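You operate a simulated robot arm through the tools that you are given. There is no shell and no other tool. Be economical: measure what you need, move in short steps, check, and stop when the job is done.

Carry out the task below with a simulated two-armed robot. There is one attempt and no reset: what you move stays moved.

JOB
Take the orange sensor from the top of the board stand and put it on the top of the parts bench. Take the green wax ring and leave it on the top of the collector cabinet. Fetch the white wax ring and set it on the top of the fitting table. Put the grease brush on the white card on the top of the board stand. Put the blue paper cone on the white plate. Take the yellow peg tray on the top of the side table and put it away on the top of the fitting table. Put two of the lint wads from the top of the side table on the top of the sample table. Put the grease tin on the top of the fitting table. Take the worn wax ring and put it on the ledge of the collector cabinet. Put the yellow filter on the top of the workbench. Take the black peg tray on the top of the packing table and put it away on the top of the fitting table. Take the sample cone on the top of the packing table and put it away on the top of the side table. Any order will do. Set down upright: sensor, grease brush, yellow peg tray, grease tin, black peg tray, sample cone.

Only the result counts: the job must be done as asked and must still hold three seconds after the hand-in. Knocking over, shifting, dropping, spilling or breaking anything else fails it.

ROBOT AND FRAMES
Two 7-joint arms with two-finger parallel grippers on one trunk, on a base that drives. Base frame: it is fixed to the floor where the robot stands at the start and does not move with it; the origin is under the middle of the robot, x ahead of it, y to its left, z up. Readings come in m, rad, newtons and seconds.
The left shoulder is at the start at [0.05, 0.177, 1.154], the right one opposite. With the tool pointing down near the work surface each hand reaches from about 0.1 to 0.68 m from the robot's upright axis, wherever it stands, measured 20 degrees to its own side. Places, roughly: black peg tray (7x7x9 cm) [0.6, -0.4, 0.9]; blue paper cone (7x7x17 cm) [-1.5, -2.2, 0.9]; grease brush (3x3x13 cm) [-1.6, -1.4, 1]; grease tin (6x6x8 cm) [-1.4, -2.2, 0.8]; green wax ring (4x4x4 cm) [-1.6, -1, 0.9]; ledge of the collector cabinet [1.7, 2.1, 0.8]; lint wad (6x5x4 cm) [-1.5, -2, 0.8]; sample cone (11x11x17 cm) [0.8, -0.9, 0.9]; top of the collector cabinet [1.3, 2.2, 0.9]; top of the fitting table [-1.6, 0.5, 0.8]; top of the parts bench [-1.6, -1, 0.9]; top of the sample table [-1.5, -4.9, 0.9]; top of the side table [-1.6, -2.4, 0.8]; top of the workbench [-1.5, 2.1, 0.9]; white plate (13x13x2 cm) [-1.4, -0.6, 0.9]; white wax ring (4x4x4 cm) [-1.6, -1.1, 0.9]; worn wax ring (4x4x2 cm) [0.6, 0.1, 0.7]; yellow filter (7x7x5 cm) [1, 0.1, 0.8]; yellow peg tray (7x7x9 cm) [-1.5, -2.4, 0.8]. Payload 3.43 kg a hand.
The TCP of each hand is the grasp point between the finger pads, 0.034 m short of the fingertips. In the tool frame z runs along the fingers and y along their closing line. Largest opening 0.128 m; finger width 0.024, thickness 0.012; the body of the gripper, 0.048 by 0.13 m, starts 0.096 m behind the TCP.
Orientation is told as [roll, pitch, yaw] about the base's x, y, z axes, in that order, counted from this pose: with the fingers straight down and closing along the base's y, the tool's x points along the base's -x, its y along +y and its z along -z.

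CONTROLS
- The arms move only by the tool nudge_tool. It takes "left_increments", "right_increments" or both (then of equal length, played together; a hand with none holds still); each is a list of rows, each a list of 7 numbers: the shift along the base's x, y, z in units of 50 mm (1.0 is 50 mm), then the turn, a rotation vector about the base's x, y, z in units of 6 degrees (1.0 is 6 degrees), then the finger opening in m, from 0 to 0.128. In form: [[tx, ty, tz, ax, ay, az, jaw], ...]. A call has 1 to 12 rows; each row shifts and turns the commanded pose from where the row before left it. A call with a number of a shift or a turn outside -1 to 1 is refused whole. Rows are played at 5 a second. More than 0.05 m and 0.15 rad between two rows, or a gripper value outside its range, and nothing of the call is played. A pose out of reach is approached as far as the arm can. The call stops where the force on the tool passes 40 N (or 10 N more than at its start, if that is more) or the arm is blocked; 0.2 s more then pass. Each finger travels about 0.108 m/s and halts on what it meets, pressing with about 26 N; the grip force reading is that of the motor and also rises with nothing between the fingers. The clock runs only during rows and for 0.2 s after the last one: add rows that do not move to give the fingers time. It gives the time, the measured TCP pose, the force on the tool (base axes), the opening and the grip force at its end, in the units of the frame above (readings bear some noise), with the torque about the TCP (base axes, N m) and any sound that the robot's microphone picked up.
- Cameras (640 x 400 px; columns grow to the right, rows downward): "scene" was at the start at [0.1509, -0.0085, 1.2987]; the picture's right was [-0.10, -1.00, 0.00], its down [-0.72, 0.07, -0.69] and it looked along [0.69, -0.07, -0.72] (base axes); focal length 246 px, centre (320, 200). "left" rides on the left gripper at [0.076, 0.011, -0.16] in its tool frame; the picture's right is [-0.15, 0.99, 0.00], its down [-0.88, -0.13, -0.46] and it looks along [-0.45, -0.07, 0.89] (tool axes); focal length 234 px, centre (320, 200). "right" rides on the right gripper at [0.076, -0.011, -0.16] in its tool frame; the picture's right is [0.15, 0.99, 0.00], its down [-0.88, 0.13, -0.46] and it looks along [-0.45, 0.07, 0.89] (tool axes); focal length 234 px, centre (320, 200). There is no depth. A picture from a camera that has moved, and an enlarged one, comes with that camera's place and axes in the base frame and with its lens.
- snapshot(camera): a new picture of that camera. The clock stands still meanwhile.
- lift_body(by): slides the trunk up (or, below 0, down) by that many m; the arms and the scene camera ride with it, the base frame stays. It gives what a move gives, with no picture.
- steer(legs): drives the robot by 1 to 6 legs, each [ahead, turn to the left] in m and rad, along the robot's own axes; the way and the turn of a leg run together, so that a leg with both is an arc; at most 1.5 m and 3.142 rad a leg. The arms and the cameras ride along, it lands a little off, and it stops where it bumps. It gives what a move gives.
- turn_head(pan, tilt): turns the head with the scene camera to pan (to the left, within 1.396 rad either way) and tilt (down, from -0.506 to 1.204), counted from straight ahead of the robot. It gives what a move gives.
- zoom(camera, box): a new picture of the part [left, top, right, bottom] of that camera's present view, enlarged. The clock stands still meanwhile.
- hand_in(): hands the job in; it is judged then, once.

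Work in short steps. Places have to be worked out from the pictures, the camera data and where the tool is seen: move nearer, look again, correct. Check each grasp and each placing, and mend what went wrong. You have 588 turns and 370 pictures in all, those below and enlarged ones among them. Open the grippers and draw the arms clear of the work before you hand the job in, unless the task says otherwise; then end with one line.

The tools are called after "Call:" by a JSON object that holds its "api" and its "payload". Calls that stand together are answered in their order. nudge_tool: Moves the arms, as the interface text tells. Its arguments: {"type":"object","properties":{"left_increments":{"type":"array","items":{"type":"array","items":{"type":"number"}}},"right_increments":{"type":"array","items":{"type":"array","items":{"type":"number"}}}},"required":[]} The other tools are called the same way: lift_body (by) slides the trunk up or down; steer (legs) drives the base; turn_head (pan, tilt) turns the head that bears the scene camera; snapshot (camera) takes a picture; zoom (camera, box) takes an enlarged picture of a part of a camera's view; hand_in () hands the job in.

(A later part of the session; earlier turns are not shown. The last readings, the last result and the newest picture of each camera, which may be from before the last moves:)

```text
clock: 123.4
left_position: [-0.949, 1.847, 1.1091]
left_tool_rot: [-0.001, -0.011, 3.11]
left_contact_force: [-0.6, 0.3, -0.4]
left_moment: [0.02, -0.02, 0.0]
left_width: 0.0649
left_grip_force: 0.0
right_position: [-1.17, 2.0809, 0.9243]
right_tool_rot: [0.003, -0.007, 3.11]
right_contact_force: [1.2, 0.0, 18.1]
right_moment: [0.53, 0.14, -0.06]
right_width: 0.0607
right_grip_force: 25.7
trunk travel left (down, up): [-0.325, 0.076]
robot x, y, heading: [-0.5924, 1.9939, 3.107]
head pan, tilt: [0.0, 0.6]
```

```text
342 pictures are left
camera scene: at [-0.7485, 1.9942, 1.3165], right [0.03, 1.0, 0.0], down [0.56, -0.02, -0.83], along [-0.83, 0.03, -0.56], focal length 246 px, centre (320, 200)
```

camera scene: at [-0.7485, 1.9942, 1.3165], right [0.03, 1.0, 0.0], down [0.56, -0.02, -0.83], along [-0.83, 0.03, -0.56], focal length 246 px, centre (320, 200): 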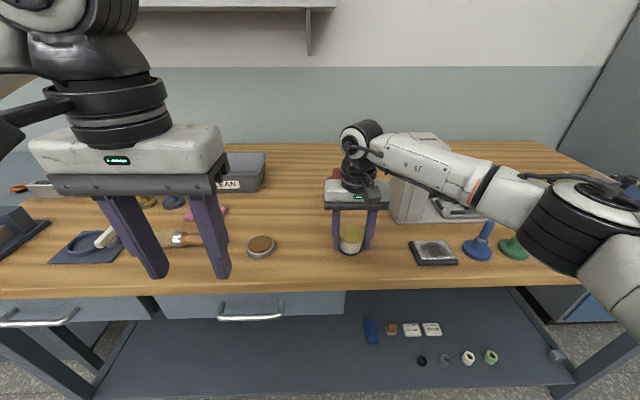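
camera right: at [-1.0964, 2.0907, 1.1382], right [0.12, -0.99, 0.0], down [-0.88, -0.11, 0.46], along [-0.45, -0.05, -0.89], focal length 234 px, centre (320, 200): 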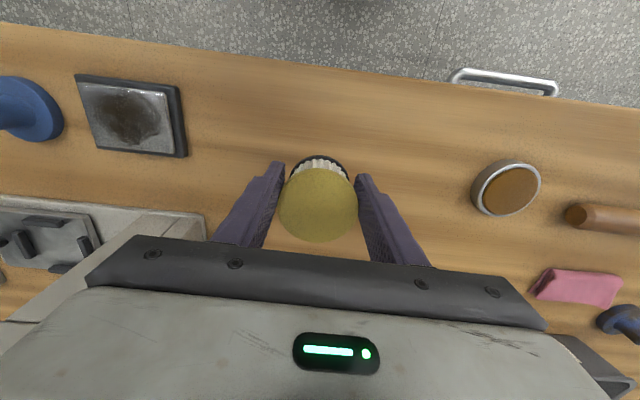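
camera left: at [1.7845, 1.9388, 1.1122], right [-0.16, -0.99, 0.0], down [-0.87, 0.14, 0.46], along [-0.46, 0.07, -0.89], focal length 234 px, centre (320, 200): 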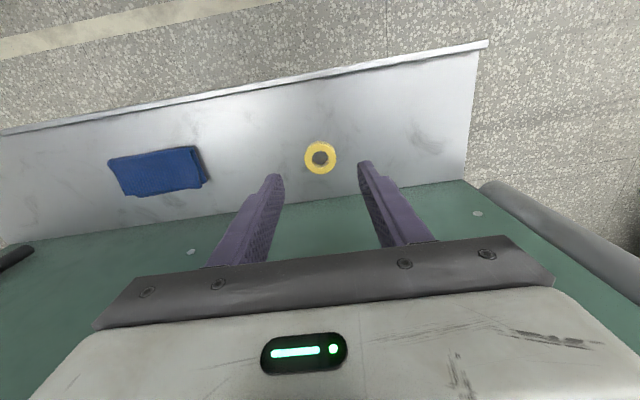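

A row was too long; same motion with shorter steps.

Call:
{"api": "nudge_tool", "payload": {"right_increments": [[0, 0, 0.03, 0, 0, 0, 0.06], [0, 0, 0, 0, 0, 0, 0.1], [0, 0, 0, 0, 0, 0, 0.11], [0, 0, 0.5, 0, 0, 0, 0.11], [0, 0, 0.9, 0, 0, 0, 0.11], [0, 0, 0.9, 0, 0, 0, 0.11], [0.6, 0, 0.7, 0, 0, 0, 0.11], [0.9, 0, 0.2, 0, 0, 0, 0.11], [0.9, 0, 0, 0, 0, 0, 0.11], [0.9, 0.3, 0, 0, 0, 0, 0.11], [0.8, 0.5, 0, 0, 0, 0, 0.11]]}}

Call:
{"api": "snapshot", "payload": {"camera": "scene"}}

```text
clock: 125.8
left_position: [-0.9507, 1.8489, 1.1078]
left_tool_rot: [-0.001, -0.009, 3.11]
left_contact_force: [0.6, -0.4, 0.3]
left_moment: [-0.03, -0.06, -0.02]
left_width: 0.0649
left_grip_force: 0.1
right_position: [-0.9643, 2.1221, 1.08]
right_tool_rot: [0.001, -0.002, 3.11]
right_contact_force: [0.8, 0.0, 0.5]
right_moment: [0.01, 0.01, 0.01]
right_width: 0.11
right_grip_force: 0.1
trunk travel left (down, up): [-0.325, 0.076]
robot x, y, heading: [-0.5949, 1.9889, 3.115]
head pan, tilt: [0.0, 0.6]
```

```text
341 pictures are left
camera scene: at [-0.7499, 1.9949, 1.3159], right [0.03, 1.0, 0.0], down [0.56, -0.02, -0.83], along [-0.82, 0.02, -0.56], focal length 246 px, centre (320, 200)
```

scene: 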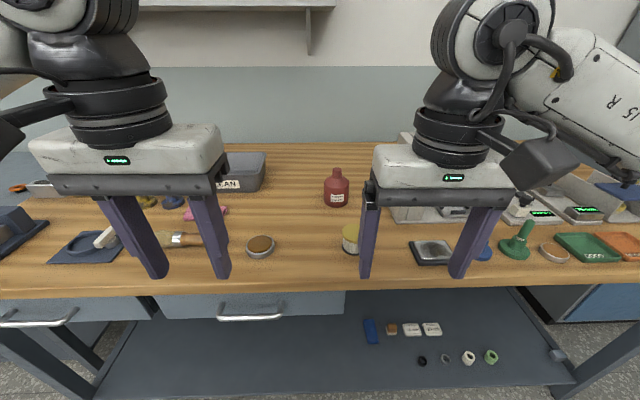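

Filter stands upright on the workbench. Drive to the packing table.

Call:
{"api": "steer", "payload": {"legs": [[0, 1.8], [1.35, 0], [1.35, 0], [0, 1.369]]}}

Call:
{"api": "turn_head", "payload": {"pan": 0, "tilt": 0.7}}

Call:
{"api": "snapshot", "payload": {"camera": "scene"}}

```text
clock: 146.7
left_position: [0.348, -0.4865, 1.1081]
left_tool_rot: [-0.001, -0.009, 0.028]
left_contact_force: [0.4, 0.4, -0.1]
left_moment: [0.0, 0.03, 0.02]
left_width: 0.065
left_grip_force: 0.2
right_position: [0.3797, -0.7584, 1.0791]
right_tool_rot: [0.001, -0.001, 0.029]
right_contact_force: [0.1, -0.1, 0.3]
right_moment: [0.01, -0.01, 0.04]
right_width: 0.1102
right_grip_force: 0.0
trunk travel left (down, up): [-0.325, 0.076]
robot x, y, heading: [-0.001, -0.6505, 0.03]
head pan, tilt: [0.0, 0.6]
```

```text
clock: 147.4
left_position: [0.3492, -0.4876, 1.1092]
left_tool_rot: [0.0, -0.01, 0.027]
left_contact_force: [0.3, -0.5, 0.6]
left_moment: [0.01, 0.03, 0.0]
left_width: 0.0649
left_grip_force: 0.0
right_position: [0.3807, -0.7597, 1.0796]
right_tool_rot: [0.001, 0.0, 0.029]
right_contact_force: [0.0, -0.2, -0.4]
right_moment: [-0.02, 0.02, -0.01]
right_width: 0.1101
right_grip_force: 0.0
trunk travel left (down, up): [-0.325, 0.076]
robot x, y, heading: [0.0048, -0.6466, 0.03]
head pan, tilt: [0.0, 0.7]
```

```text
340 pictures are left
camera scene: at [0.1566, -0.6469, 1.3072], right [0.03, -1.0, 0.0], down [-0.64, -0.02, -0.77], along [0.76, 0.02, -0.64], focal length 246 px, centre (320, 200)
```

scene: 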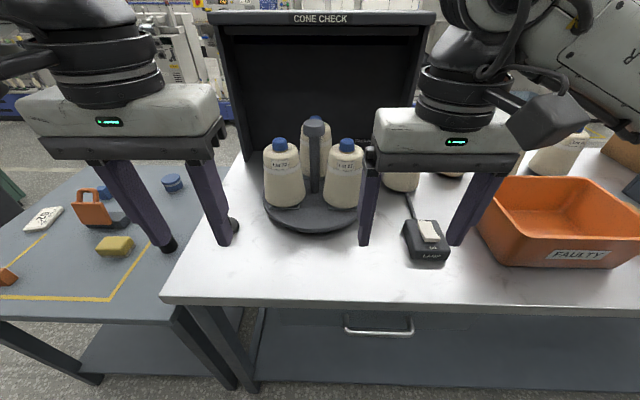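

Looking right past the right hand to see the other cones.

Call:
{"api": "nudge_tool", "payload": {"right_increments": [[-0.5, -0.8, 0.3, 0, 0, 0, 0.11], [-0.5, -0.8, 0.3, 0, 0, 0, 0.11], [-0.5, -0.8, 0.3, 0, 0, 0, 0.11], [-0.5, -0.8, 0, 0, 0, 0, 0.11]]}}

Call:
{"api": "turn_head", "payload": {"pan": -0.2, "tilt": 0.5}}

Call:
{"api": "snapshot", "payload": {"camera": "scene"}}

Call:
{"api": "zoom", "payload": {"camera": "scene", "box": [200, 100, 440, 250]}}

```text
clock: 148.4
left_position: [0.3501, -0.489, 1.1082]
left_tool_rot: [-0.001, -0.009, 0.03]
left_contact_force: [-0.6, -0.6, 0.1]
left_moment: [0.02, -0.01, -0.02]
left_width: 0.0652
left_grip_force: 0.0
right_position: [0.2784, -0.9196, 1.1236]
right_tool_rot: [0.001, -0.001, 0.027]
right_contact_force: [-0.4, -1.1, -0.5]
right_moment: [0.05, 0.01, -0.01]
right_width: 0.11
right_grip_force: 0.0
trunk travel left (down, up): [-0.325, 0.076]
robot x, y, heading: [-0.0018, -0.6535, 0.033]
head pan, tilt: [0.0, 0.7]
```

```text
clock: 149.1
left_position: [0.3502, -0.488, 1.1071]
left_tool_rot: [-0.001, -0.008, 0.027]
left_contact_force: [0.2, -0.1, 0.0]
left_moment: [0.0, 0.01, -0.02]
left_width: 0.0649
left_grip_force: 0.1
right_position: [0.2795, -0.9191, 1.1242]
right_tool_rot: [0.001, 0.0, 0.029]
right_contact_force: [-1.0, 0.5, -0.6]
right_moment: [0.02, 0.0, -0.03]
right_width: 0.1102
right_grip_force: 0.1
trunk travel left (down, up): [-0.325, 0.076]
robot x, y, heading: [0.0013, -0.6496, 0.029]
head pan, tilt: [-0.201, 0.499]
```

```text
339 pictures are left
camera scene: at [0.1613, -0.665, 1.3249], right [-0.17, -0.99, 0.0], down [-0.47, 0.08, -0.88], along [0.86, -0.15, -0.48], focal length 246 px, centre (320, 200)
```

scene: 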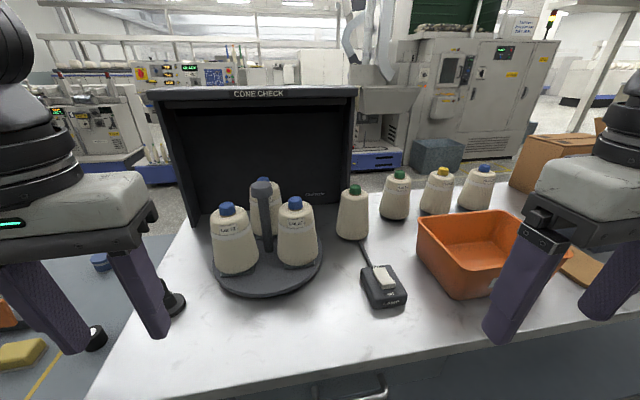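

```text
2.67 times, centred on (320, 175) of scene
camera zoom: at [0.1613, -0.665, 1.3249], right [-0.17, -0.99, 0.0], down [-0.47, 0.08, -0.88], along [0.86, -0.15, -0.48], focal length 655 px, centre (320, 267)
```

zoom: 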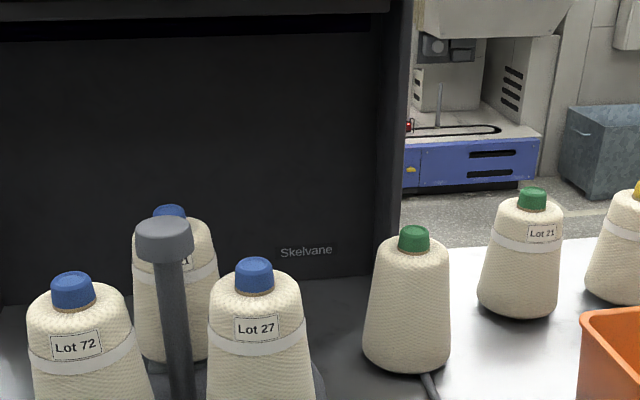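

The unlabelled green-cap cone at about (0.77, −0.87) is the sample cone. Drive 0.1 m ahead, and check base clearance with a hand camera.

Call:
{"api": "steer", "payload": {"legs": [[0.1, -0.03]]}}

Call:
{"api": "snapshot", "payload": {"camera": "left"}}

```text
clock: 150.3
left_position: [0.4561, -0.4973, 1.1078]
left_tool_rot: [0.002, -0.007, -0.002]
left_contact_force: [0.9, 0.1, 0.3]
left_moment: [-0.01, 0.06, 0.03]
left_width: 0.0648
left_grip_force: 0.0
right_position: [0.373, -0.9264, 1.124]
right_tool_rot: [0.0, 0.003, -0.002]
right_contact_force: [0.7, 0.6, 0.1]
right_moment: [0.0, 0.03, 0.0]
right_width: 0.1101
right_grip_force: 0.0
trunk travel left (down, up): [-0.325, 0.076]
robot x, y, heading: [0.1049, -0.6489, -0.006]
head pan, tilt: [-0.201, 0.499]
```

```text
337 pictures are left
camera left: at [0.3774, -0.4839, 1.2662], right [0.15, 0.99, 0.0], down [0.88, -0.13, 0.46], along [0.46, -0.07, -0.89], focal length 234 px, centre (320, 200)
```

left: 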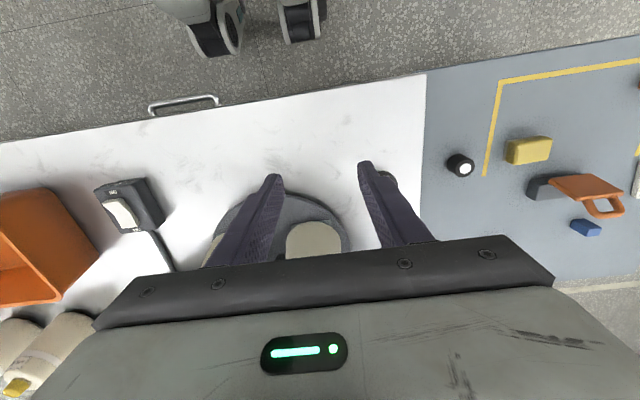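

There's still gap ahead of the wheels. Now the left hand goes near the black peg tray.

Call:
{"api": "nudge_tool", "payload": {"left_increments": [[0.7, 0.5, 0, 0, 0, 0, 0.08], [0.7, 0.5, 0, 0, 0, 0, 0.08], [0.6, 0.5, -0.5, 0, 0, 0, 0.08], [0.4, 0.4, -0.6, 0, 0, 0, 0.08]]}}

Call:
{"api": "snapshot", "payload": {"camera": "left"}}

```text
clock: 151.3
left_position: [0.5762, -0.401, 1.0534]
left_tool_rot: [0.0, -0.007, -0.005]
left_contact_force: [0.6, -0.9, 0.3]
left_moment: [-0.03, -0.01, 0.01]
left_width: 0.0802
left_grip_force: 0.0
right_position: [0.3722, -0.9256, 1.1235]
right_tool_rot: [0.001, -0.001, -0.003]
right_contact_force: [-0.8, -0.2, -0.1]
right_moment: [-0.01, 0.0, 0.0]
right_width: 0.1098
right_grip_force: 0.1
trunk travel left (down, up): [-0.325, 0.076]
robot x, y, heading: [0.1035, -0.6481, -0.004]
head pan, tilt: [-0.201, 0.499]
```

```text
336 pictures are left
camera left: at [0.4971, -0.3884, 1.2118], right [0.15, 0.99, 0.0], down [0.88, -0.13, 0.46], along [0.46, -0.07, -0.89], focal length 234 px, centre (320, 200)
```

left: 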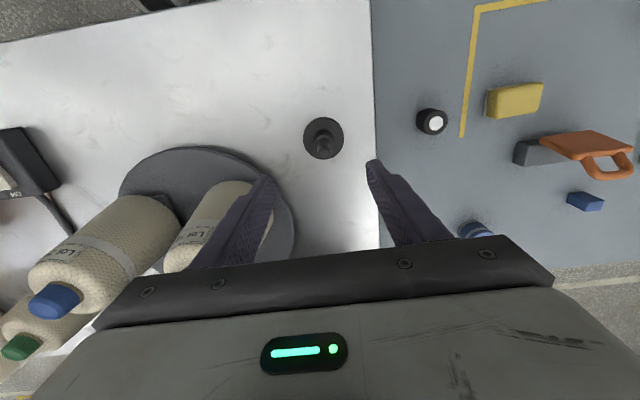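

Tray centred at (0.570, −0.396). Descend over the stem.

Call:
{"api": "nudge_tool", "payload": {"left_increments": [[-0.12, 0.1, -0.7, 0, 0, 0, 0.06], [0, 0, -0.8, 0, 0, 0, 0.06], [0, 0, -0.7, 0, 0, 0, 0.06], [0, 0, -0.3, 0, 0, 0, 0.06]]}}

Call:
{"api": "snapshot", "payload": {"camera": "left"}}

```text
clock: 152.3
left_position: [0.569, -0.3974, 0.9289]
left_tool_rot: [0.001, -0.01, -0.004]
left_contact_force: [-0.1, -0.1, 0.0]
left_moment: [0.01, 0.02, 0.01]
left_width: 0.0599
left_grip_force: 0.0
right_position: [0.3714, -0.9259, 1.1248]
right_tool_rot: [-0.001, 0.0, -0.002]
right_contact_force: [-0.2, -0.2, 0.3]
right_moment: [-0.02, -0.04, 0.01]
right_width: 0.11
right_grip_force: 0.2
trunk travel left (down, up): [-0.325, 0.076]
robot x, y, heading: [0.1016, -0.6498, -0.004]
head pan, tilt: [-0.201, 0.499]
```

```text
335 pictures are left
camera left: at [0.4904, -0.3845, 1.0865], right [0.15, 0.99, 0.0], down [0.88, -0.13, 0.46], along [0.46, -0.07, -0.89], focal length 234 px, centre (320, 200)
```

left: 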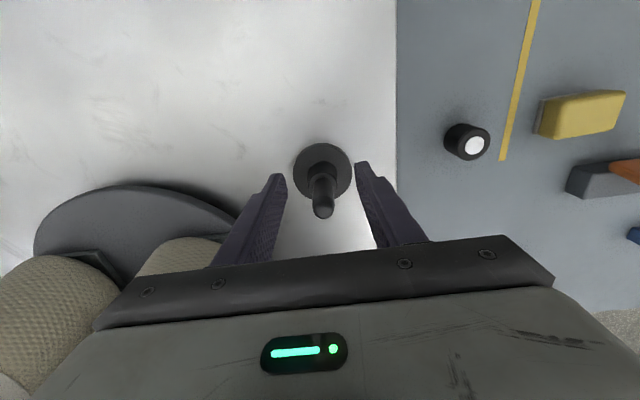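

Centred. Close and lift a little.

Call:
{"api": "nudge_tool", "payload": {"left_increments": [[0, 0, -0.05, 0, 0, 0, 0.0], [0, 0, 0, 0, 0, 0, 0.0], [0, 0, 0, 0, 0, 0, 0.0], [0, 0, 0.5, 0, 0, 0, 0.0], [0, 0, 0.9, 0, 0, 0, 0.0], [0, 0, 0.9, 0, 0, 0, 0.0], [0, 0, 0.9, 0, 0, 0, 0.0]]}}

Call:
{"api": "snapshot", "payload": {"camera": "left"}}

```text
clock: 153.9
left_position: [0.5683, -0.3975, 1.0863]
left_tool_rot: [0.0, -0.009, -0.002]
left_contact_force: [-0.3, 0.2, -1.1]
left_moment: [-0.02, 0.0, 0.0]
left_width: 0.0168
left_grip_force: 25.8
right_position: [0.3719, -0.9266, 1.1232]
right_tool_rot: [-0.001, 0.001, -0.002]
right_contact_force: [-0.4, -1.0, 0.0]
right_moment: [-0.01, 0.01, 0.01]
right_width: 0.1099
right_grip_force: 0.1
trunk travel left (down, up): [-0.325, 0.076]
robot x, y, heading: [0.1033, -0.6491, -0.002]
head pan, tilt: [-0.201, 0.499]
```

```text
334 pictures are left
camera left: at [0.4893, -0.3841, 1.2449], right [0.15, 0.99, 0.0], down [0.88, -0.13, 0.46], along [0.46, -0.07, -0.89], focal length 234 px, centre (320, 200)
```

left: 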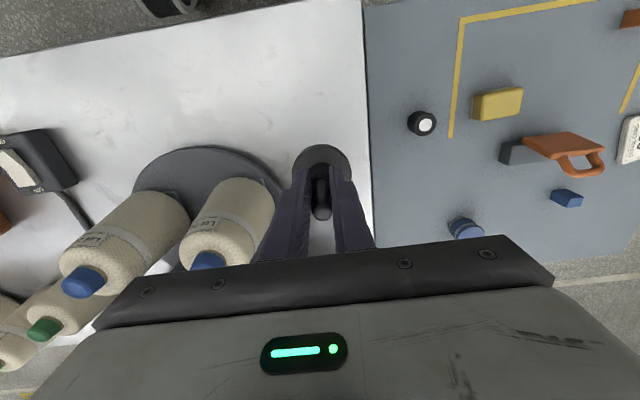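

Tray held by its peg. Retract the left hand, edge 0.08 m ahead, then view the cone with the right hand camera.

Call:
{"api": "nudge_tool", "payload": {"left_increments": [[-0.8, 0.2, 0.4, 0, 0, 0, 0], [-0.8, 0.2, 0.2, 0, 0, 0, 0], [-0.8, 0, 0.2, 0, 0, 0, 0], [-0.8, 0, 0, 0, 0, 0, 0], [-0.8, 0, 0, 0, 0, 0, 0], [-0.8, 0, 0, 0, 0, 0, 0]]}}

Call:
{"api": "steer", "payload": {"legs": [[0.07, 0]]}}

Call:
{"api": "nudge_tool", "payload": {"right_increments": [[0.8, 0.2, 0.5, 0, 0, 0, 0.128], [0.8, 0.2, 0.5, 0, 0, 0, 0.128], [0.8, 0.1, 0.4, 0, 0, 0, 0.128], [0.7, 0, 0, 0, 0, 0, 0.128]]}}

Call:
{"api": "snapshot", "payload": {"camera": "right"}}

Call:
{"api": "snapshot", "payload": {"camera": "scene"}}

```text
clock: 155.3
left_position: [0.3287, -0.3769, 1.1254]
left_tool_rot: [0.0, -0.01, -0.003]
left_contact_force: [-1.2, 0.1, -0.5]
left_moment: [-0.03, 0.01, 0.01]
left_width: 0.0166
left_grip_force: 26.8
right_position: [0.372, -0.9264, 1.1244]
right_tool_rot: [-0.001, 0.001, -0.002]
right_contact_force: [0.1, 0.5, -0.3]
right_moment: [0.02, -0.02, 0.02]
right_width: 0.11
right_grip_force: 0.1
trunk travel left (down, up): [-0.325, 0.076]
robot x, y, heading: [0.0983, -0.6499, 0.002]
head pan, tilt: [-0.201, 0.499]
```

```text
clock: 156.3
left_position: [0.3712, -0.3779, 1.1258]
left_tool_rot: [0.0, -0.008, -0.002]
left_contact_force: [0.2, -0.6, -0.6]
left_moment: [0.0, -0.03, -0.02]
left_width: 0.0163
left_grip_force: 26.1
right_position: [0.415, -0.9256, 1.1238]
right_tool_rot: [0.001, -0.001, -0.003]
right_contact_force: [-0.2, -0.3, 0.1]
right_moment: [0.01, -0.05, -0.02]
right_width: 0.1101
right_grip_force: 0.0
trunk travel left (down, up): [-0.325, 0.076]
robot x, y, heading: [0.148, -0.6528, -0.003]
head pan, tilt: [-0.201, 0.499]
stopped in leg 1: the robot was blocked; the commanded pose is now the measured one
```

```text
clock: 157.3
left_position: [0.3743, -0.3772, 1.1252]
left_tool_rot: [0.001, -0.007, -0.001]
left_contact_force: [0.4, -0.7, -0.9]
left_moment: [0.0, 0.01, -0.03]
left_width: 0.0166
left_grip_force: 26.2
right_position: [0.5722, -0.9012, 1.1931]
right_tool_rot: [-0.001, 0.001, -0.002]
right_contact_force: [0.7, 0.2, 0.9]
right_moment: [0.01, 0.0, 0.0]
right_width: 0.1281
right_grip_force: 0.0
trunk travel left (down, up): [-0.325, 0.076]
robot x, y, heading: [0.144, -0.6505, -0.001]
head pan, tilt: [-0.201, 0.499]
```

```text
333 pictures are left
camera right: at [0.4961, -0.9121, 1.3536], right [-0.14, 0.99, 0.0], down [0.88, 0.13, 0.45], along [0.45, 0.06, -0.89], focal length 234 px, centre (320, 200)
```

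right: 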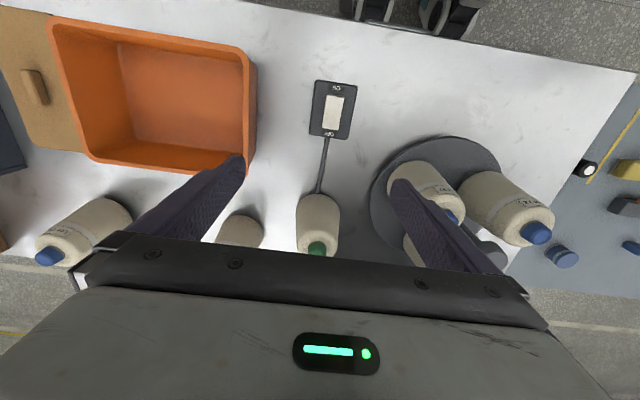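

```text
332 pictures are left
camera scene: at [0.3062, -0.6685, 1.3248], right [-0.2, -0.98, 0.0], down [-0.47, 0.1, -0.88], along [0.86, -0.18, -0.48], focal length 246 px, centre (320, 200)
```

scene: 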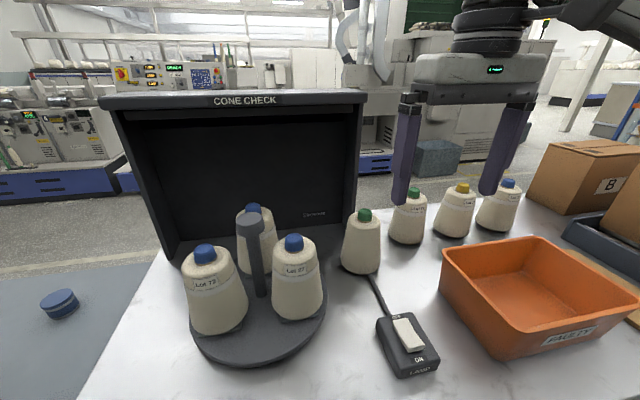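

Base touched something at x=0.145; stays there. By triangulation the cone's cap is at (0.785, −0.878), z≈1.005. Move the right hand above it.

Call:
{"api": "nudge_tool", "payload": {"right_increments": [[0.8, 0.1, 0, 0, 0, 0, 0.128], [0.8, 0.1, 0, 0, 0, 0, 0.128], [0.8, 0.1, -0.3, 0, 0, 0, 0.128], [0.8, 0.1, -0.5, 0, 0, 0, 0.128], [0.8, 0.1, -0.5, 0, 0, 0, 0.128]]}}

Call:
{"api": "snapshot", "payload": {"camera": "right"}}

Call:
{"api": "snapshot", "payload": {"camera": "scene"}}

```text
clock: 158.5
left_position: [0.3735, -0.376, 1.1251]
left_tool_rot: [0.0, -0.008, 0.0]
left_contact_force: [0.2, 0.1, -1.2]
left_moment: [-0.05, 0.02, -0.02]
left_width: 0.0166
left_grip_force: 26.4
right_position: [0.768, -0.8741, 1.1281]
right_tool_rot: [-0.005, 0.002, -0.001]
right_contact_force: [-0.2, 0.0, 0.4]
right_moment: [-0.01, -0.02, 0.0]
right_width: 0.1283
right_grip_force: 0.1
right hand out of reach, approached as far as the arm can: row 5
trunk travel left (down, up): [-0.325, 0.076]
robot x, y, heading: [0.1456, -0.647, -0.009]
head pan, tilt: [-0.201, 0.499]
```

```text
331 pictures are left
camera right: at [0.6911, -0.8854, 1.2885], right [-0.15, 0.99, 0.0], down [0.88, 0.13, 0.45], along [0.45, 0.06, -0.89], focal length 234 px, centre (320, 200)
```

right: 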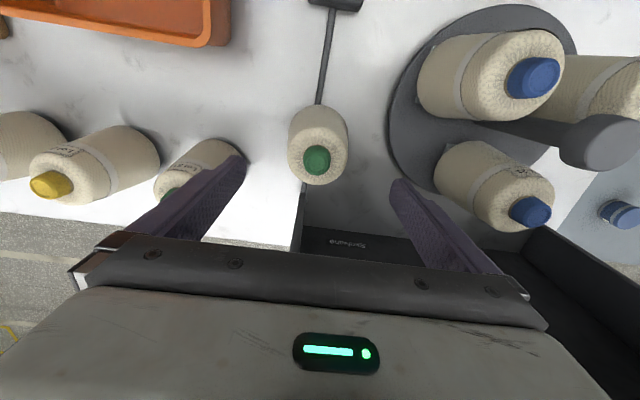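

```text
330 pictures are left
camera scene: at [0.306, -0.6674, 1.3248], right [-0.2, -0.98, 0.0], down [-0.47, 0.1, -0.88], along [0.86, -0.18, -0.48], focal length 246 px, centre (320, 200)
```

scene: 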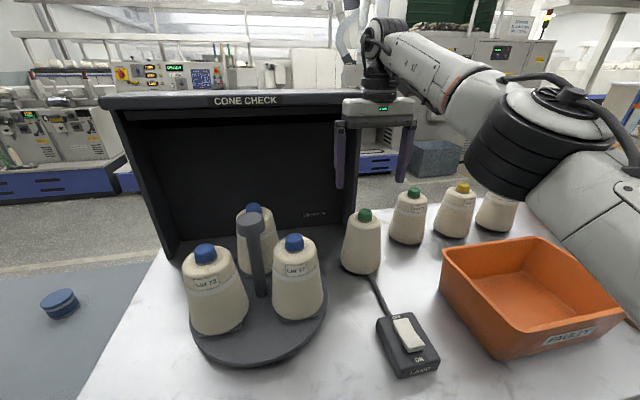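

Cone centre about (0.778, −0.879). Descend straight around it to TCP z≈0.955.

Call:
{"api": "nudge_tool", "payload": {"right_increments": [[0, -0.06, -0.8, 0, 0, 0, 0.128], [0.06, 0, -0.8, 0, 0, 0, 0.128], [0.06, 0, -0.7, 0, 0, 0, 0.128]]}}

Call:
{"api": "snapshot", "payload": {"camera": "right"}}

Call:
{"api": "snapshot", "payload": {"camera": "scene"}}

```text
clock: 159.3
left_position: [0.3742, -0.3769, 1.1242]
left_tool_rot: [0.001, -0.007, -0.004]
left_contact_force: [-0.1, 0.1, -0.6]
left_moment: [-0.05, -0.01, 0.03]
left_width: 0.0165
left_grip_force: 26.0
right_position: [0.7725, -0.8781, 1.013]
right_tool_rot: [0.0, 0.003, -0.003]
right_contact_force: [-0.1, 0.1, 0.0]
right_moment: [-0.01, -0.02, 0.0]
right_width: 0.128
right_grip_force: 0.1
trunk travel left (down, up): [-0.325, 0.076]
robot x, y, heading: [0.1449, -0.6451, -0.003]
head pan, tilt: [-0.201, 0.499]
```

```text
329 pictures are left
camera right: at [0.6966, -0.8884, 1.173], right [-0.14, 0.99, 0.0], down [0.88, 0.13, 0.45], along [0.45, 0.07, -0.89], focal length 234 px, centre (320, 200)
```

right: 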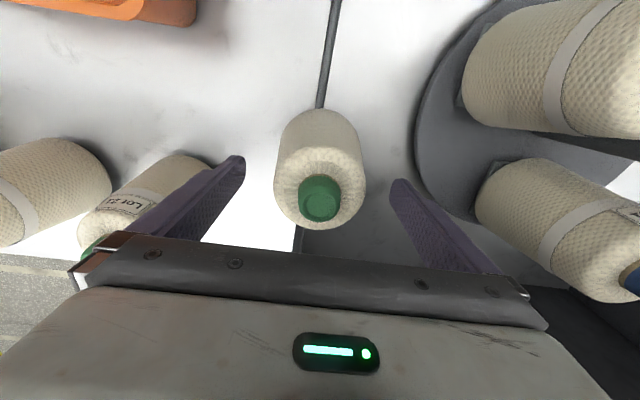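

```text
328 pictures are left
camera scene: at [0.3059, -0.6686, 1.3249], right [-0.2, -0.98, 0.0], down [-0.47, 0.1, -0.88], along [0.86, -0.18, -0.48], focal length 246 px, centre (320, 200)
```

scene: 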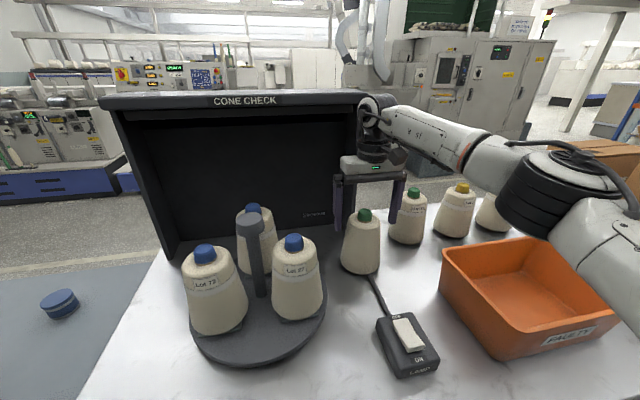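

Well centred. Descend 0.055 m more, close.

Call:
{"api": "nudge_tool", "payload": {"right_increments": [[0.06, 0, -0.6, 0, 0, 0, 0.128], [0, 0, -0.5, 0, 0, 0, 0.128], [0, 0, 0, 0, 0, 0, 0.06], [0, 0, 0, 0, 0, 0, 0.0], [0, 0, 0, 0, 0, 0, 0.0]]}}

Call:
{"api": "snapshot", "payload": {"camera": "right"}}

```text
clock: 160.5
left_position: [0.3747, -0.3772, 1.1259]
left_tool_rot: [0.0, -0.007, -0.002]
left_contact_force: [0.2, 0.5, -1.2]
left_moment: [0.01, 0.03, 0.0]
left_width: 0.0163
left_grip_force: 25.8
right_position: [0.777, -0.8769, 0.9588]
right_tool_rot: [0.001, 0.002, -0.002]
right_contact_force: [0.7, 1.6, -0.6]
right_moment: [0.04, -0.06, 0.0]
right_width: 0.093
right_grip_force: 25.5
trunk travel left (down, up): [-0.325, 0.076]
robot x, y, heading: [0.145, -0.6482, -0.007]
head pan, tilt: [-0.201, 0.499]
```

```text
327 pictures are left
camera right: at [0.7001, -0.8887, 1.1184], right [-0.14, 0.99, 0.0], down [0.88, 0.13, 0.45], along [0.45, 0.07, -0.89], focal length 234 px, centre (320, 200)
```

right: 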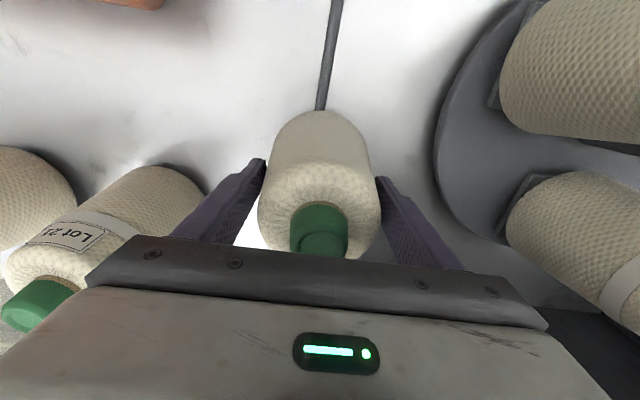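

Gripped at 0.093. Lift slowly.

Call:
{"api": "nudge_tool", "payload": {"right_increments": [[0, 0, 0.3, 0, 0, 0, 0], [0, 0, 0.5, 0, 0, 0, 0], [0, 0, 0.5, 0, 0, 0, 0], [0, 0, 0.5, 0, 0, 0, 0]]}}

Call:
{"api": "snapshot", "payload": {"camera": "right"}}

Call:
{"api": "snapshot", "payload": {"camera": "scene"}}

```text
clock: 161.5
left_position: [0.3734, -0.3771, 1.1252]
left_tool_rot: [-0.001, -0.006, -0.003]
left_contact_force: [0.1, -0.2, -0.5]
left_moment: [0.0, 0.03, -0.01]
left_width: 0.0162
left_grip_force: 26.1
right_position: [0.7747, -0.8776, 1.0489]
right_tool_rot: [-0.002, 0.001, -0.002]
right_contact_force: [-0.7, -0.6, -2.7]
right_moment: [0.03, 0.05, 0.02]
right_width: 0.0932
right_grip_force: 26.3
trunk travel left (down, up): [-0.325, 0.076]
robot x, y, heading: [0.147, -0.6504, -0.003]
head pan, tilt: [-0.201, 0.499]
```

```text
326 pictures are left
camera right: at [0.6989, -0.8886, 1.2088], right [-0.14, 0.99, 0.0], down [0.88, 0.13, 0.45], along [0.45, 0.07, -0.89], focal length 234 px, centre (320, 200)
```

right: 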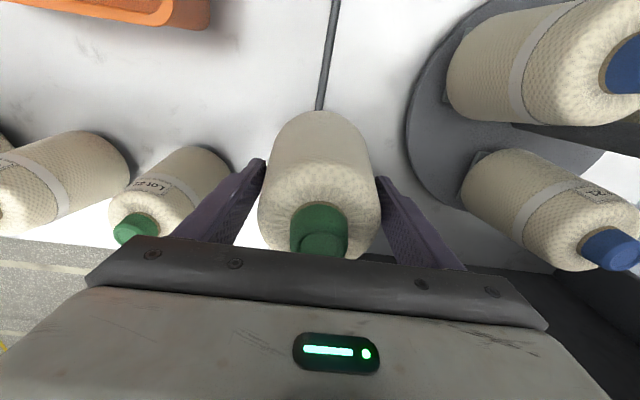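

```text
325 pictures are left
camera scene: at [0.3056, -0.6684, 1.3249], right [-0.2, -0.98, 0.0], down [-0.47, 0.1, -0.88], along [0.86, -0.18, -0.48], focal length 246 px, centre (320, 200)
```

scene: 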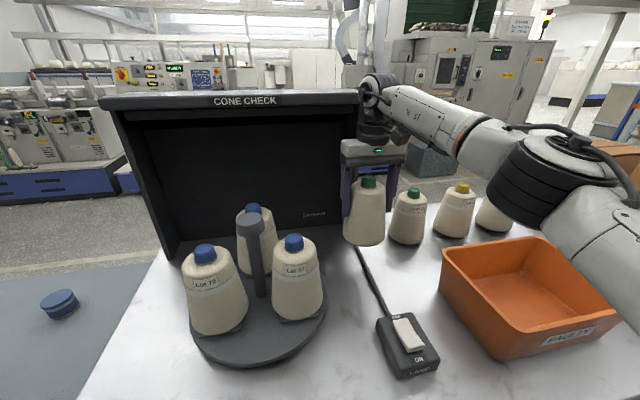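

Held and hanging straight. Retract toward the robot with a bit more height.

Call:
{"api": "nudge_tool", "payload": {"right_increments": [[-0.3, 0, 0.6, 0, 0, 0, 0], [-0.7, 0, 0.5, 0, 0, 0, 0], [-0.8, 0, 0.3, 0, 0, 0, 0], [-0.8, 0, 0.1, 0, 0, 0, 0], [-0.8, 0, 0, 0, 0, 0, 0], [-0.8, 0, 0, 0, 0, 0, 0], [-0.8, 0.2, 0, 0, 0, 0, 0], [-0.8, 0.2, 0, 0, 0, 0, 0]]}}

Call:
{"api": "steer", "payload": {"legs": [[-0.3, 0], [0, 1.571]]}}

Call:
{"api": "turn_head", "payload": {"pan": 0, "tilt": 0.6}}

Call:
{"api": "snapshot", "payload": {"camera": "scene"}}

```text
clock: 163.3
left_position: [0.3734, -0.3769, 1.1251]
left_tool_rot: [0.001, -0.006, -0.002]
left_contact_force: [-0.2, 0.6, 0.0]
left_moment: [-0.03, 0.02, -0.01]
left_width: 0.0164
left_grip_force: 25.7
right_position: [0.485, -0.8576, 1.1211]
right_tool_rot: [-0.001, 0.0, -0.004]
right_contact_force: [0.1, -0.3, -2.8]
right_moment: [-0.02, 0.06, -0.01]
right_width: 0.0932
right_grip_force: 26.2
trunk travel left (down, up): [-0.325, 0.076]
robot x, y, heading: [0.1413, -0.6494, 0.003]
head pan, tilt: [-0.201, 0.499]
```

```text
clock: 169.1
left_position: [-0.4226, -0.4182, 1.1253]
left_tool_rot: [0.0, -0.007, 1.556]
left_contact_force: [-0.5, 0.3, -0.8]
left_moment: [0.02, 0.02, 0.01]
left_width: 0.0165
left_grip_force: 25.7
right_position: [0.0591, -0.3117, 1.1223]
right_tool_rot: [0.0, 0.001, 1.557]
right_contact_force: [0.5, 0.7, -2.9]
right_moment: [-0.02, 0.01, 0.01]
right_width: 0.0932
right_grip_force: 25.8
trunk travel left (down, up): [-0.325, 0.076]
robot x, y, heading: [-0.1535, -0.6489, 1.555]
head pan, tilt: [-0.201, 0.499]
```

```text
clock: 169.9
left_position: [-0.4224, -0.4186, 1.1253]
left_tool_rot: [-0.001, -0.008, 1.558]
left_contact_force: [-0.1, 0.7, -0.5]
left_moment: [-0.02, -0.03, 0.0]
left_width: 0.0165
left_grip_force: 26.2
right_position: [0.0585, -0.3112, 1.1213]
right_tool_rot: [-0.002, 0.002, 1.556]
right_contact_force: [0.2, -1.1, -3.4]
right_moment: [0.0, -0.01, -0.01]
right_width: 0.0929
right_grip_force: 25.8
trunk travel left (down, up): [-0.325, 0.076]
robot x, y, heading: [-0.1537, -0.6482, 1.558]
head pan, tilt: [0.0, 0.6]
```

```text
324 pictures are left
camera scene: at [-0.15, -0.4913, 1.3158], right [1.0, -0.01, 0.0], down [-0.01, -0.56, -0.83], along [0.01, 0.83, -0.56], focal length 246 px, centre (320, 200)
```

scene: 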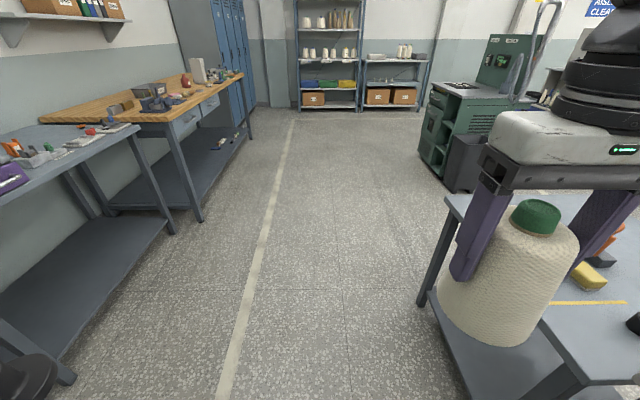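

Go to the fitting table, stop at about (−0.72, 0.5) facing −x.

Call:
{"api": "steer", "payload": {"legs": [[0, 0.46], [1.27, 0], [0, 1.125]]}}

Call:
{"api": "turn_head", "payload": {"pan": 0, "tilt": 0.6}}

Call:
{"api": "snapshot", "payload": {"camera": "scene"}}

```text
clock: 180.4
left_position: [-0.9257, 0.2136, 1.1257]
left_tool_rot: [0.0, -0.008, -3.129]
left_contact_force: [0.2, 0.2, -0.6]
left_moment: [-0.02, -0.03, 0.0]
left_width: 0.0163
left_grip_force: 25.8
right_position: [-1.0442, 0.6925, 1.1208]
right_tool_rot: [0.0, 0.001, -3.13]
right_contact_force: [-0.8, -0.3, -4.0]
right_moment: [-0.01, -0.01, -0.01]
right_width: 0.0928
right_grip_force: 26.1
trunk travel left (down, up): [-0.325, 0.076]
robot x, y, heading: [-0.7043, 0.4848, -3.124]
head pan, tilt: [0.0, 0.6]
```

```text
clock: 181.0
left_position: [-0.9251, 0.2133, 1.1239]
left_tool_rot: [0.002, -0.006, -3.13]
left_contact_force: [-0.8, 0.6, -0.6]
left_moment: [0.02, -0.02, 0.01]
left_width: 0.0163
left_grip_force: 26.0
right_position: [-1.0447, 0.6926, 1.1212]
right_tool_rot: [0.0, 0.003, -3.13]
right_contact_force: [-0.4, -0.4, -3.3]
right_moment: [0.0, -0.02, 0.02]
right_width: 0.0928
right_grip_force: 26.0
trunk travel left (down, up): [-0.325, 0.076]
robot x, y, heading: [-0.7063, 0.4889, -3.13]
head pan, tilt: [0.0, 0.6]
```

```text
323 pictures are left
camera scene: at [-0.8598, 0.4859, 1.3158], right [-0.01, 1.0, 0.0], down [0.57, 0.01, -0.82], along [-0.82, -0.01, -0.57], focal length 246 px, centre (320, 200)
```

scene: 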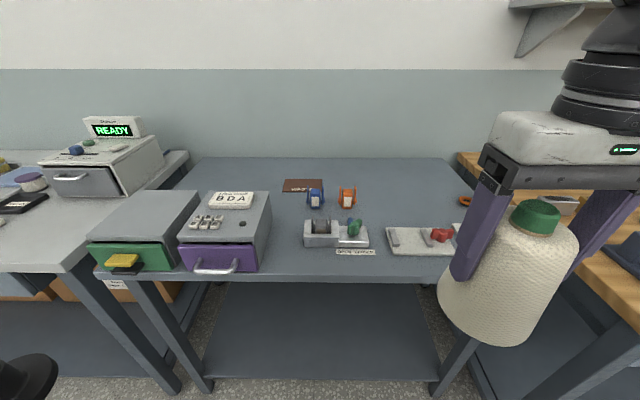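

The free area on the fitting table lies around x −1.48…−1.70, y 0.66…1.0. I move closer to (−0.93, 0.72).

Call:
{"api": "steer", "payload": {"legs": [[0, -0.82], [0.32, 0], [0, 0.81]]}}

Call:
{"api": "snapshot", "payload": {"camera": "scene"}}

```text
clock: 187.4
left_position: [-1.1488, 0.4477, 1.1254]
left_tool_rot: [0.0, -0.007, -3.134]
left_contact_force: [-0.5, 0.1, -0.6]
left_moment: [0.01, -0.04, -0.04]
left_width: 0.0163
left_grip_force: 25.7
right_position: [-1.265, 0.9271, 1.1212]
right_tool_rot: [0.0, 0.003, -3.136]
right_contact_force: [0.2, -0.4, -2.8]
right_moment: [0.02, 0.0, 0.0]
right_width: 0.0927
right_grip_force: 25.8
trunk travel left (down, up): [-0.325, 0.076]
robot x, y, heading: [-0.9213, 0.7178, -3.134]
head pan, tilt: [0.0, 0.6]
```

```text
322 pictures are left
camera scene: at [-1.0811, 0.7194, 1.3158], right [-0.01, 1.0, 0.0], down [0.57, 0.0, -0.82], along [-0.82, -0.01, -0.57], focal length 246 px, centre (320, 200)
```

scene: 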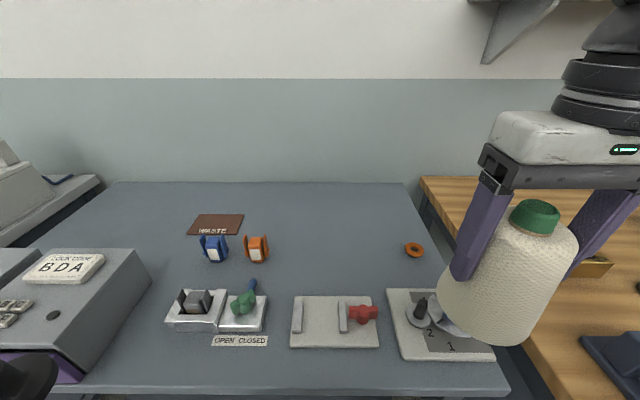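

Free middle-back strip visible. Take the tray in the left hand to about (−1.52, 0.65).

Call:
{"api": "nudge_tool", "payload": {"left_increments": [[-0.8, 0.45, 0, 0, 0, 0, 0], [-0.8, 0.45, 0, 0, 0, 0, 0], [-0.8, 0.45, 0, 0, 0, 0, 0], [-0.8, 0.45, 0, 0, 0, 0, 0], [-0.8, 0.45, -0.3, 0, 0, 0, 0], [-0.8, 0.45, -0.3, 0, 0, 0, 0], [-0.8, 0.45, -0.3, 0, 0, 0, 0], [-0.8, 0.45, -0.3, 0, 0, 0, 0], [-0.7, 0.45, -0.3, 0, 0, 0, 0], [0, 0, -0.9, 0, 0, 0, 0]]}}

Call:
{"api": "snapshot", "payload": {"camera": "left"}}

Call:
{"api": "snapshot", "payload": {"camera": "scene"}}

```text
clock: 189.6
left_position: [-1.5058, 0.6486, 1.0028]
left_tool_rot: [0.003, -0.007, -3.135]
left_contact_force: [-0.2, -0.1, -0.1]
left_moment: [0.03, -0.03, 0.0]
left_width: 0.0166
left_grip_force: 26.2
right_position: [-1.265, 0.9268, 1.1223]
right_tool_rot: [-0.001, 0.001, -3.134]
right_contact_force: [-0.3, -0.4, -3.1]
right_moment: [0.02, -0.04, -0.01]
right_width: 0.0928
right_grip_force: 25.8
trunk travel left (down, up): [-0.325, 0.076]
robot x, y, heading: [-0.925, 0.718, -3.13]
head pan, tilt: [0.0, 0.6]
```

```text
321 pictures are left
camera left: at [-1.4299, 0.6408, 1.162], right [-0.14, -0.99, 0.0], down [-0.88, 0.13, 0.46], along [-0.46, 0.06, -0.89], focal length 234 px, centre (320, 200)
```

left: 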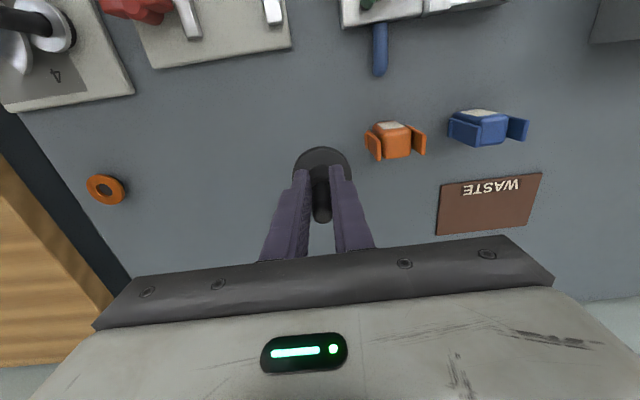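

```text
320 pictures are left
camera scene: at [-1.0816, 0.719, 1.3157], right [-0.01, 1.0, 0.0], down [0.57, 0.0, -0.82], along [-0.82, -0.01, -0.57], focal length 246 px, centre (320, 200)
```

scene: 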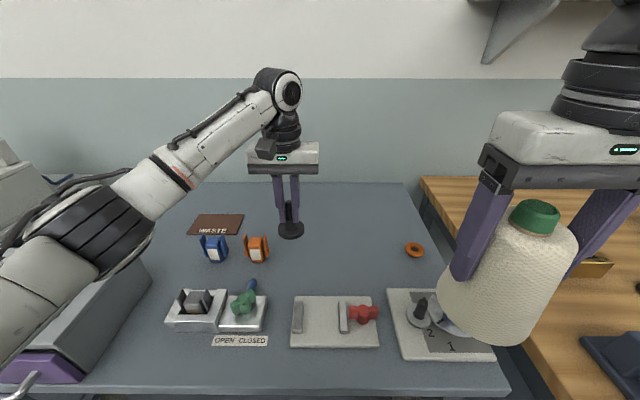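

Clear of other objects. Lower to 0.90 then in 5 mm steps.

Call:
{"api": "nudge_tool", "payload": {"left_increments": [[0, 0, -0.8, 0, 0, 0, 0], [0, 0, -0.8, 0, 0, 0, 0], [0, 0, -0.4, 0, 0, 0, 0], [0, 0, -0.15, 0, 0, 0, 0], [0, 0, -0.12, 0, 0, 0, 0], [0, 0, -0.12, 0, 0, 0, 0], [0, 0, -0.12, 0, 0, 0, 0], [0, 0, -0.12, 0, 0, 0, 0]]}}

```text
clock: 191.1
left_position: [-1.5069, 0.6498, 0.8945]
left_tool_rot: [-0.004, -0.023, -3.136]
left_contact_force: [5.1, -1.3, 18.2]
left_moment: [-0.08, -0.03, -0.02]
left_width: 0.0
left_grip_force: 25.5
right_position: [-1.2635, 0.9267, 1.1205]
right_tool_rot: [0.0, 0.0, -3.133]
right_contact_force: [0.2, -0.3, -3.3]
right_moment: [-0.01, -0.06, 0.0]
right_width: 0.0931
right_grip_force: 25.8
trunk travel left (down, up): [-0.325, 0.076]
robot x, y, heading: [-0.923, 0.7201, -3.135]
head pan, tilt: [0.0, 0.6]
stopped in row 7 (left hand): the force on the tool passed its limit (the readings are from after the stop); the commanded pose is now the measured one
```

The jaw closed to 0, so the peg slipped out. Look.

Call:
{"api": "snapshot", "payload": {"camera": "left"}}

Call:
{"api": "zoom", "payload": {"camera": "scene", "box": [220, 120, 380, 280]}}

```text
319 pictures are left
camera left: at [-1.4282, 0.6407, 1.0528], right [-0.14, -0.99, 0.0], down [-0.87, 0.12, 0.48], along [-0.47, 0.07, -0.88], focal length 234 px, centre (320, 200)
```

left: 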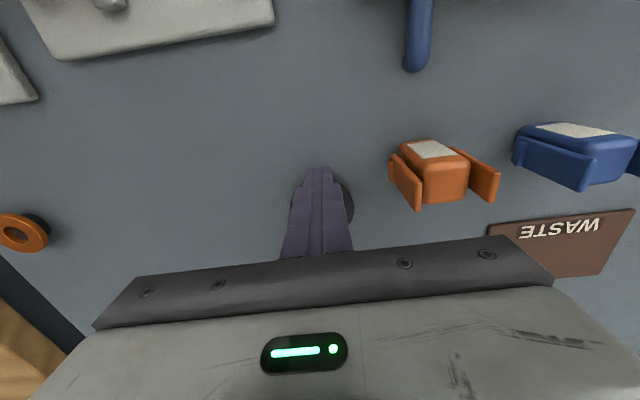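

```text
2.50 times, centred on (300, 200) of scene
camera zoom: at [-1.08, 0.7197, 1.3159], right [-0.01, 1.0, 0.0], down [0.56, 0.0, -0.83], along [-0.83, -0.01, -0.56], focal length 614 px, centre (370, 200)
```

zoom: 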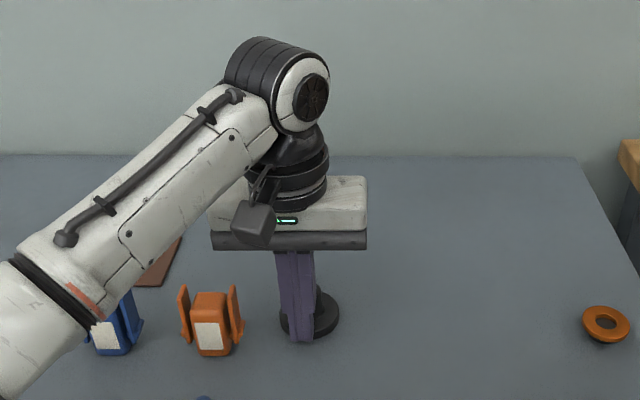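

The tray seems to be standing upright beside the fingers. Lift the hand straight up and check.

Call:
{"api": "nudge_tool", "payload": {"left_increments": [[0, 0, 0.5, 0, 0, 0, 0], [0, 0, 0.9, 0, 0, 0, 0], [0, 0, 0.9, 0, 0, 0, 0], [0, 0, 0.9, 0, 0, 0, 0]]}}

Call:
{"api": "snapshot", "payload": {"camera": "left"}}

Call:
{"api": "zoom", "payload": {"camera": "scene", "box": [220, 120, 380, 280]}}

```text
clock: 192.1
left_position: [-1.5052, 0.6499, 1.0509]
left_tool_rot: [-0.001, -0.017, -3.137]
left_contact_force: [0.1, -0.1, 0.5]
left_moment: [-0.02, -0.01, 0.0]
left_width: 0.0
left_grip_force: 26.0
right_position: [-1.2644, 0.9269, 1.1208]
right_tool_rot: [0.0, 0.0, -3.136]
right_contact_force: [-0.9, 0.1, -4.1]
right_moment: [0.02, -0.02, -0.01]
right_width: 0.0928
right_grip_force: 25.8
trunk travel left (down, up): [-0.325, 0.076]
robot x, y, heading: [-0.9224, 0.7241, -3.135]
head pan, tilt: [0.0, 0.6]
```

```text
317 pictures are left
camera left: at [-1.4282, 0.6408, 1.2093], right [-0.14, -0.99, 0.0], down [-0.87, 0.12, 0.47], along [-0.47, 0.06, -0.88], focal length 234 px, centre (320, 200)
```

left: 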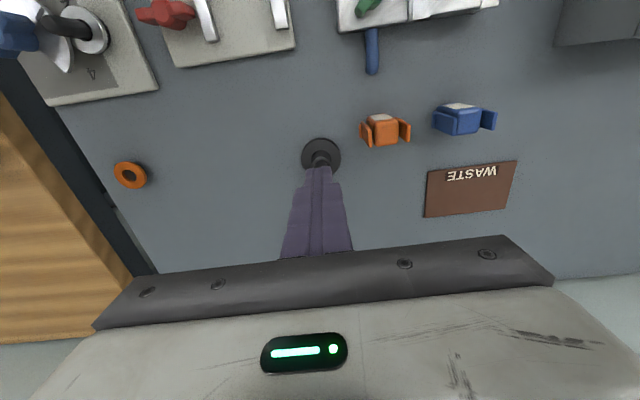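

```text
2.50 times, centred on (300, 200) of scene
camera zoom: at [-1.0805, 0.7197, 1.3158], right [-0.01, 1.0, 0.0], down [0.56, 0.0, -0.83], along [-0.83, -0.01, -0.56], focal length 614 px, centre (370, 200)
```

zoom: 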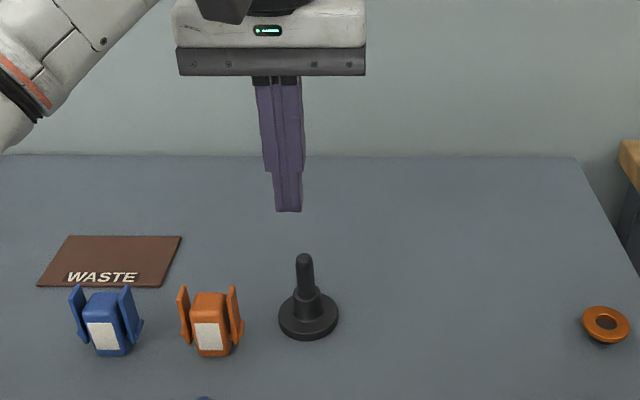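

Tray stands upright. Retract left, back off and drive south toward the side table.

Call:
{"api": "nudge_tool", "payload": {"left_increments": [[0.7, -0.4, 0.3, 0, 0, 0, 0], [0.8, -0.4, 0.3, 0, 0, 0, 0], [0.8, -0.4, 0.2, 0, 0, 0, 0], [0.8, -0.4, 0.2, 0, 0, 0, 0], [0.8, -0.4, 0.2, 0, 0, 0, 0], [0.8, -0.3, 0, 0, 0, 0, 0], [0.8, -0.3, 0, 0, 0, 0, 0]]}}

Call:
{"api": "steer", "payload": {"legs": [[-0.45, 0], [0, 1.564], [1.4, 0], [1.2, 0]]}}

Call:
{"api": "turn_head", "payload": {"pan": -1.0, "tilt": 0.5}}

Call:
{"api": "snapshot", "payload": {"camera": "scene"}}

```text
clock: 193.7
left_position: [-1.2291, 0.5196, 1.1116]
left_tool_rot: [-0.001, -0.02, -3.134]
left_contact_force: [0.0, -0.4, -0.1]
left_moment: [0.04, 0.02, 0.02]
left_width: 0.0002
left_grip_force: 25.8
right_position: [-1.2637, 0.9266, 1.1223]
right_tool_rot: [0.0, 0.0, -3.135]
right_contact_force: [0.1, -0.9, -3.3]
right_moment: [0.0, -0.03, -0.01]
right_width: 0.0927
right_grip_force: 26.1
trunk travel left (down, up): [-0.325, 0.076]
robot x, y, heading: [-0.9222, 0.7218, -3.134]
head pan, tilt: [0.0, 0.6]
```

```text
clock: 212.5
left_position: [-0.2996, -2.1907, 1.1126]
left_tool_rot: [-0.003, -0.019, -1.58]
left_contact_force: [-0.4, 0.0, 0.5]
left_moment: [0.0, 0.01, 0.01]
left_width: 0.0
left_grip_force: 26.3
right_position: [-0.707, -2.2193, 1.1207]
right_tool_rot: [0.0, 0.004, -1.578]
right_contact_force: [0.0, 0.0, -3.9]
right_moment: [0.0, 0.0, -0.03]
right_width: 0.0927
right_grip_force: 25.7
trunk travel left (down, up): [-0.325, 0.076]
robot x, y, heading: [-0.4943, -1.8797, -1.577]
head pan, tilt: [0.0, 0.6]
```

```text
clock: 213.7
left_position: [-0.2992, -2.1905, 1.1112]
left_tool_rot: [-0.002, -0.02, -1.58]
left_contact_force: [0.1, 0.7, -0.2]
left_moment: [-0.02, 0.02, 0.04]
left_width: 0.0
left_grip_force: 25.7
right_position: [-0.7067, -2.22, 1.1221]
right_tool_rot: [-0.001, 0.001, -1.578]
right_contact_force: [-0.9, 0.5, -3.5]
right_moment: [0.04, 0.07, 0.03]
right_width: 0.0926
right_grip_force: 25.8
trunk travel left (down, up): [-0.325, 0.076]
robot x, y, heading: [-0.4974, -1.8782, -1.575]
head pan, tilt: [-1.0, 0.499]
```

```text
315 pictures are left
camera scene: at [-0.5733, -2.0001, 1.3249], right [-0.54, 0.84, 0.0], down [0.4, 0.26, -0.88], along [-0.74, -0.47, -0.48], focal length 246 px, centre (320, 200)
```

scene: 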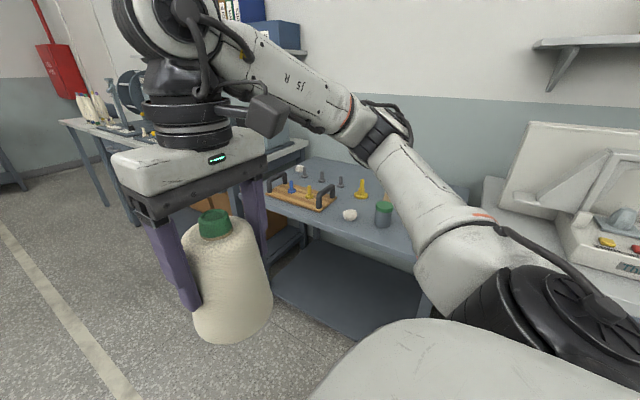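

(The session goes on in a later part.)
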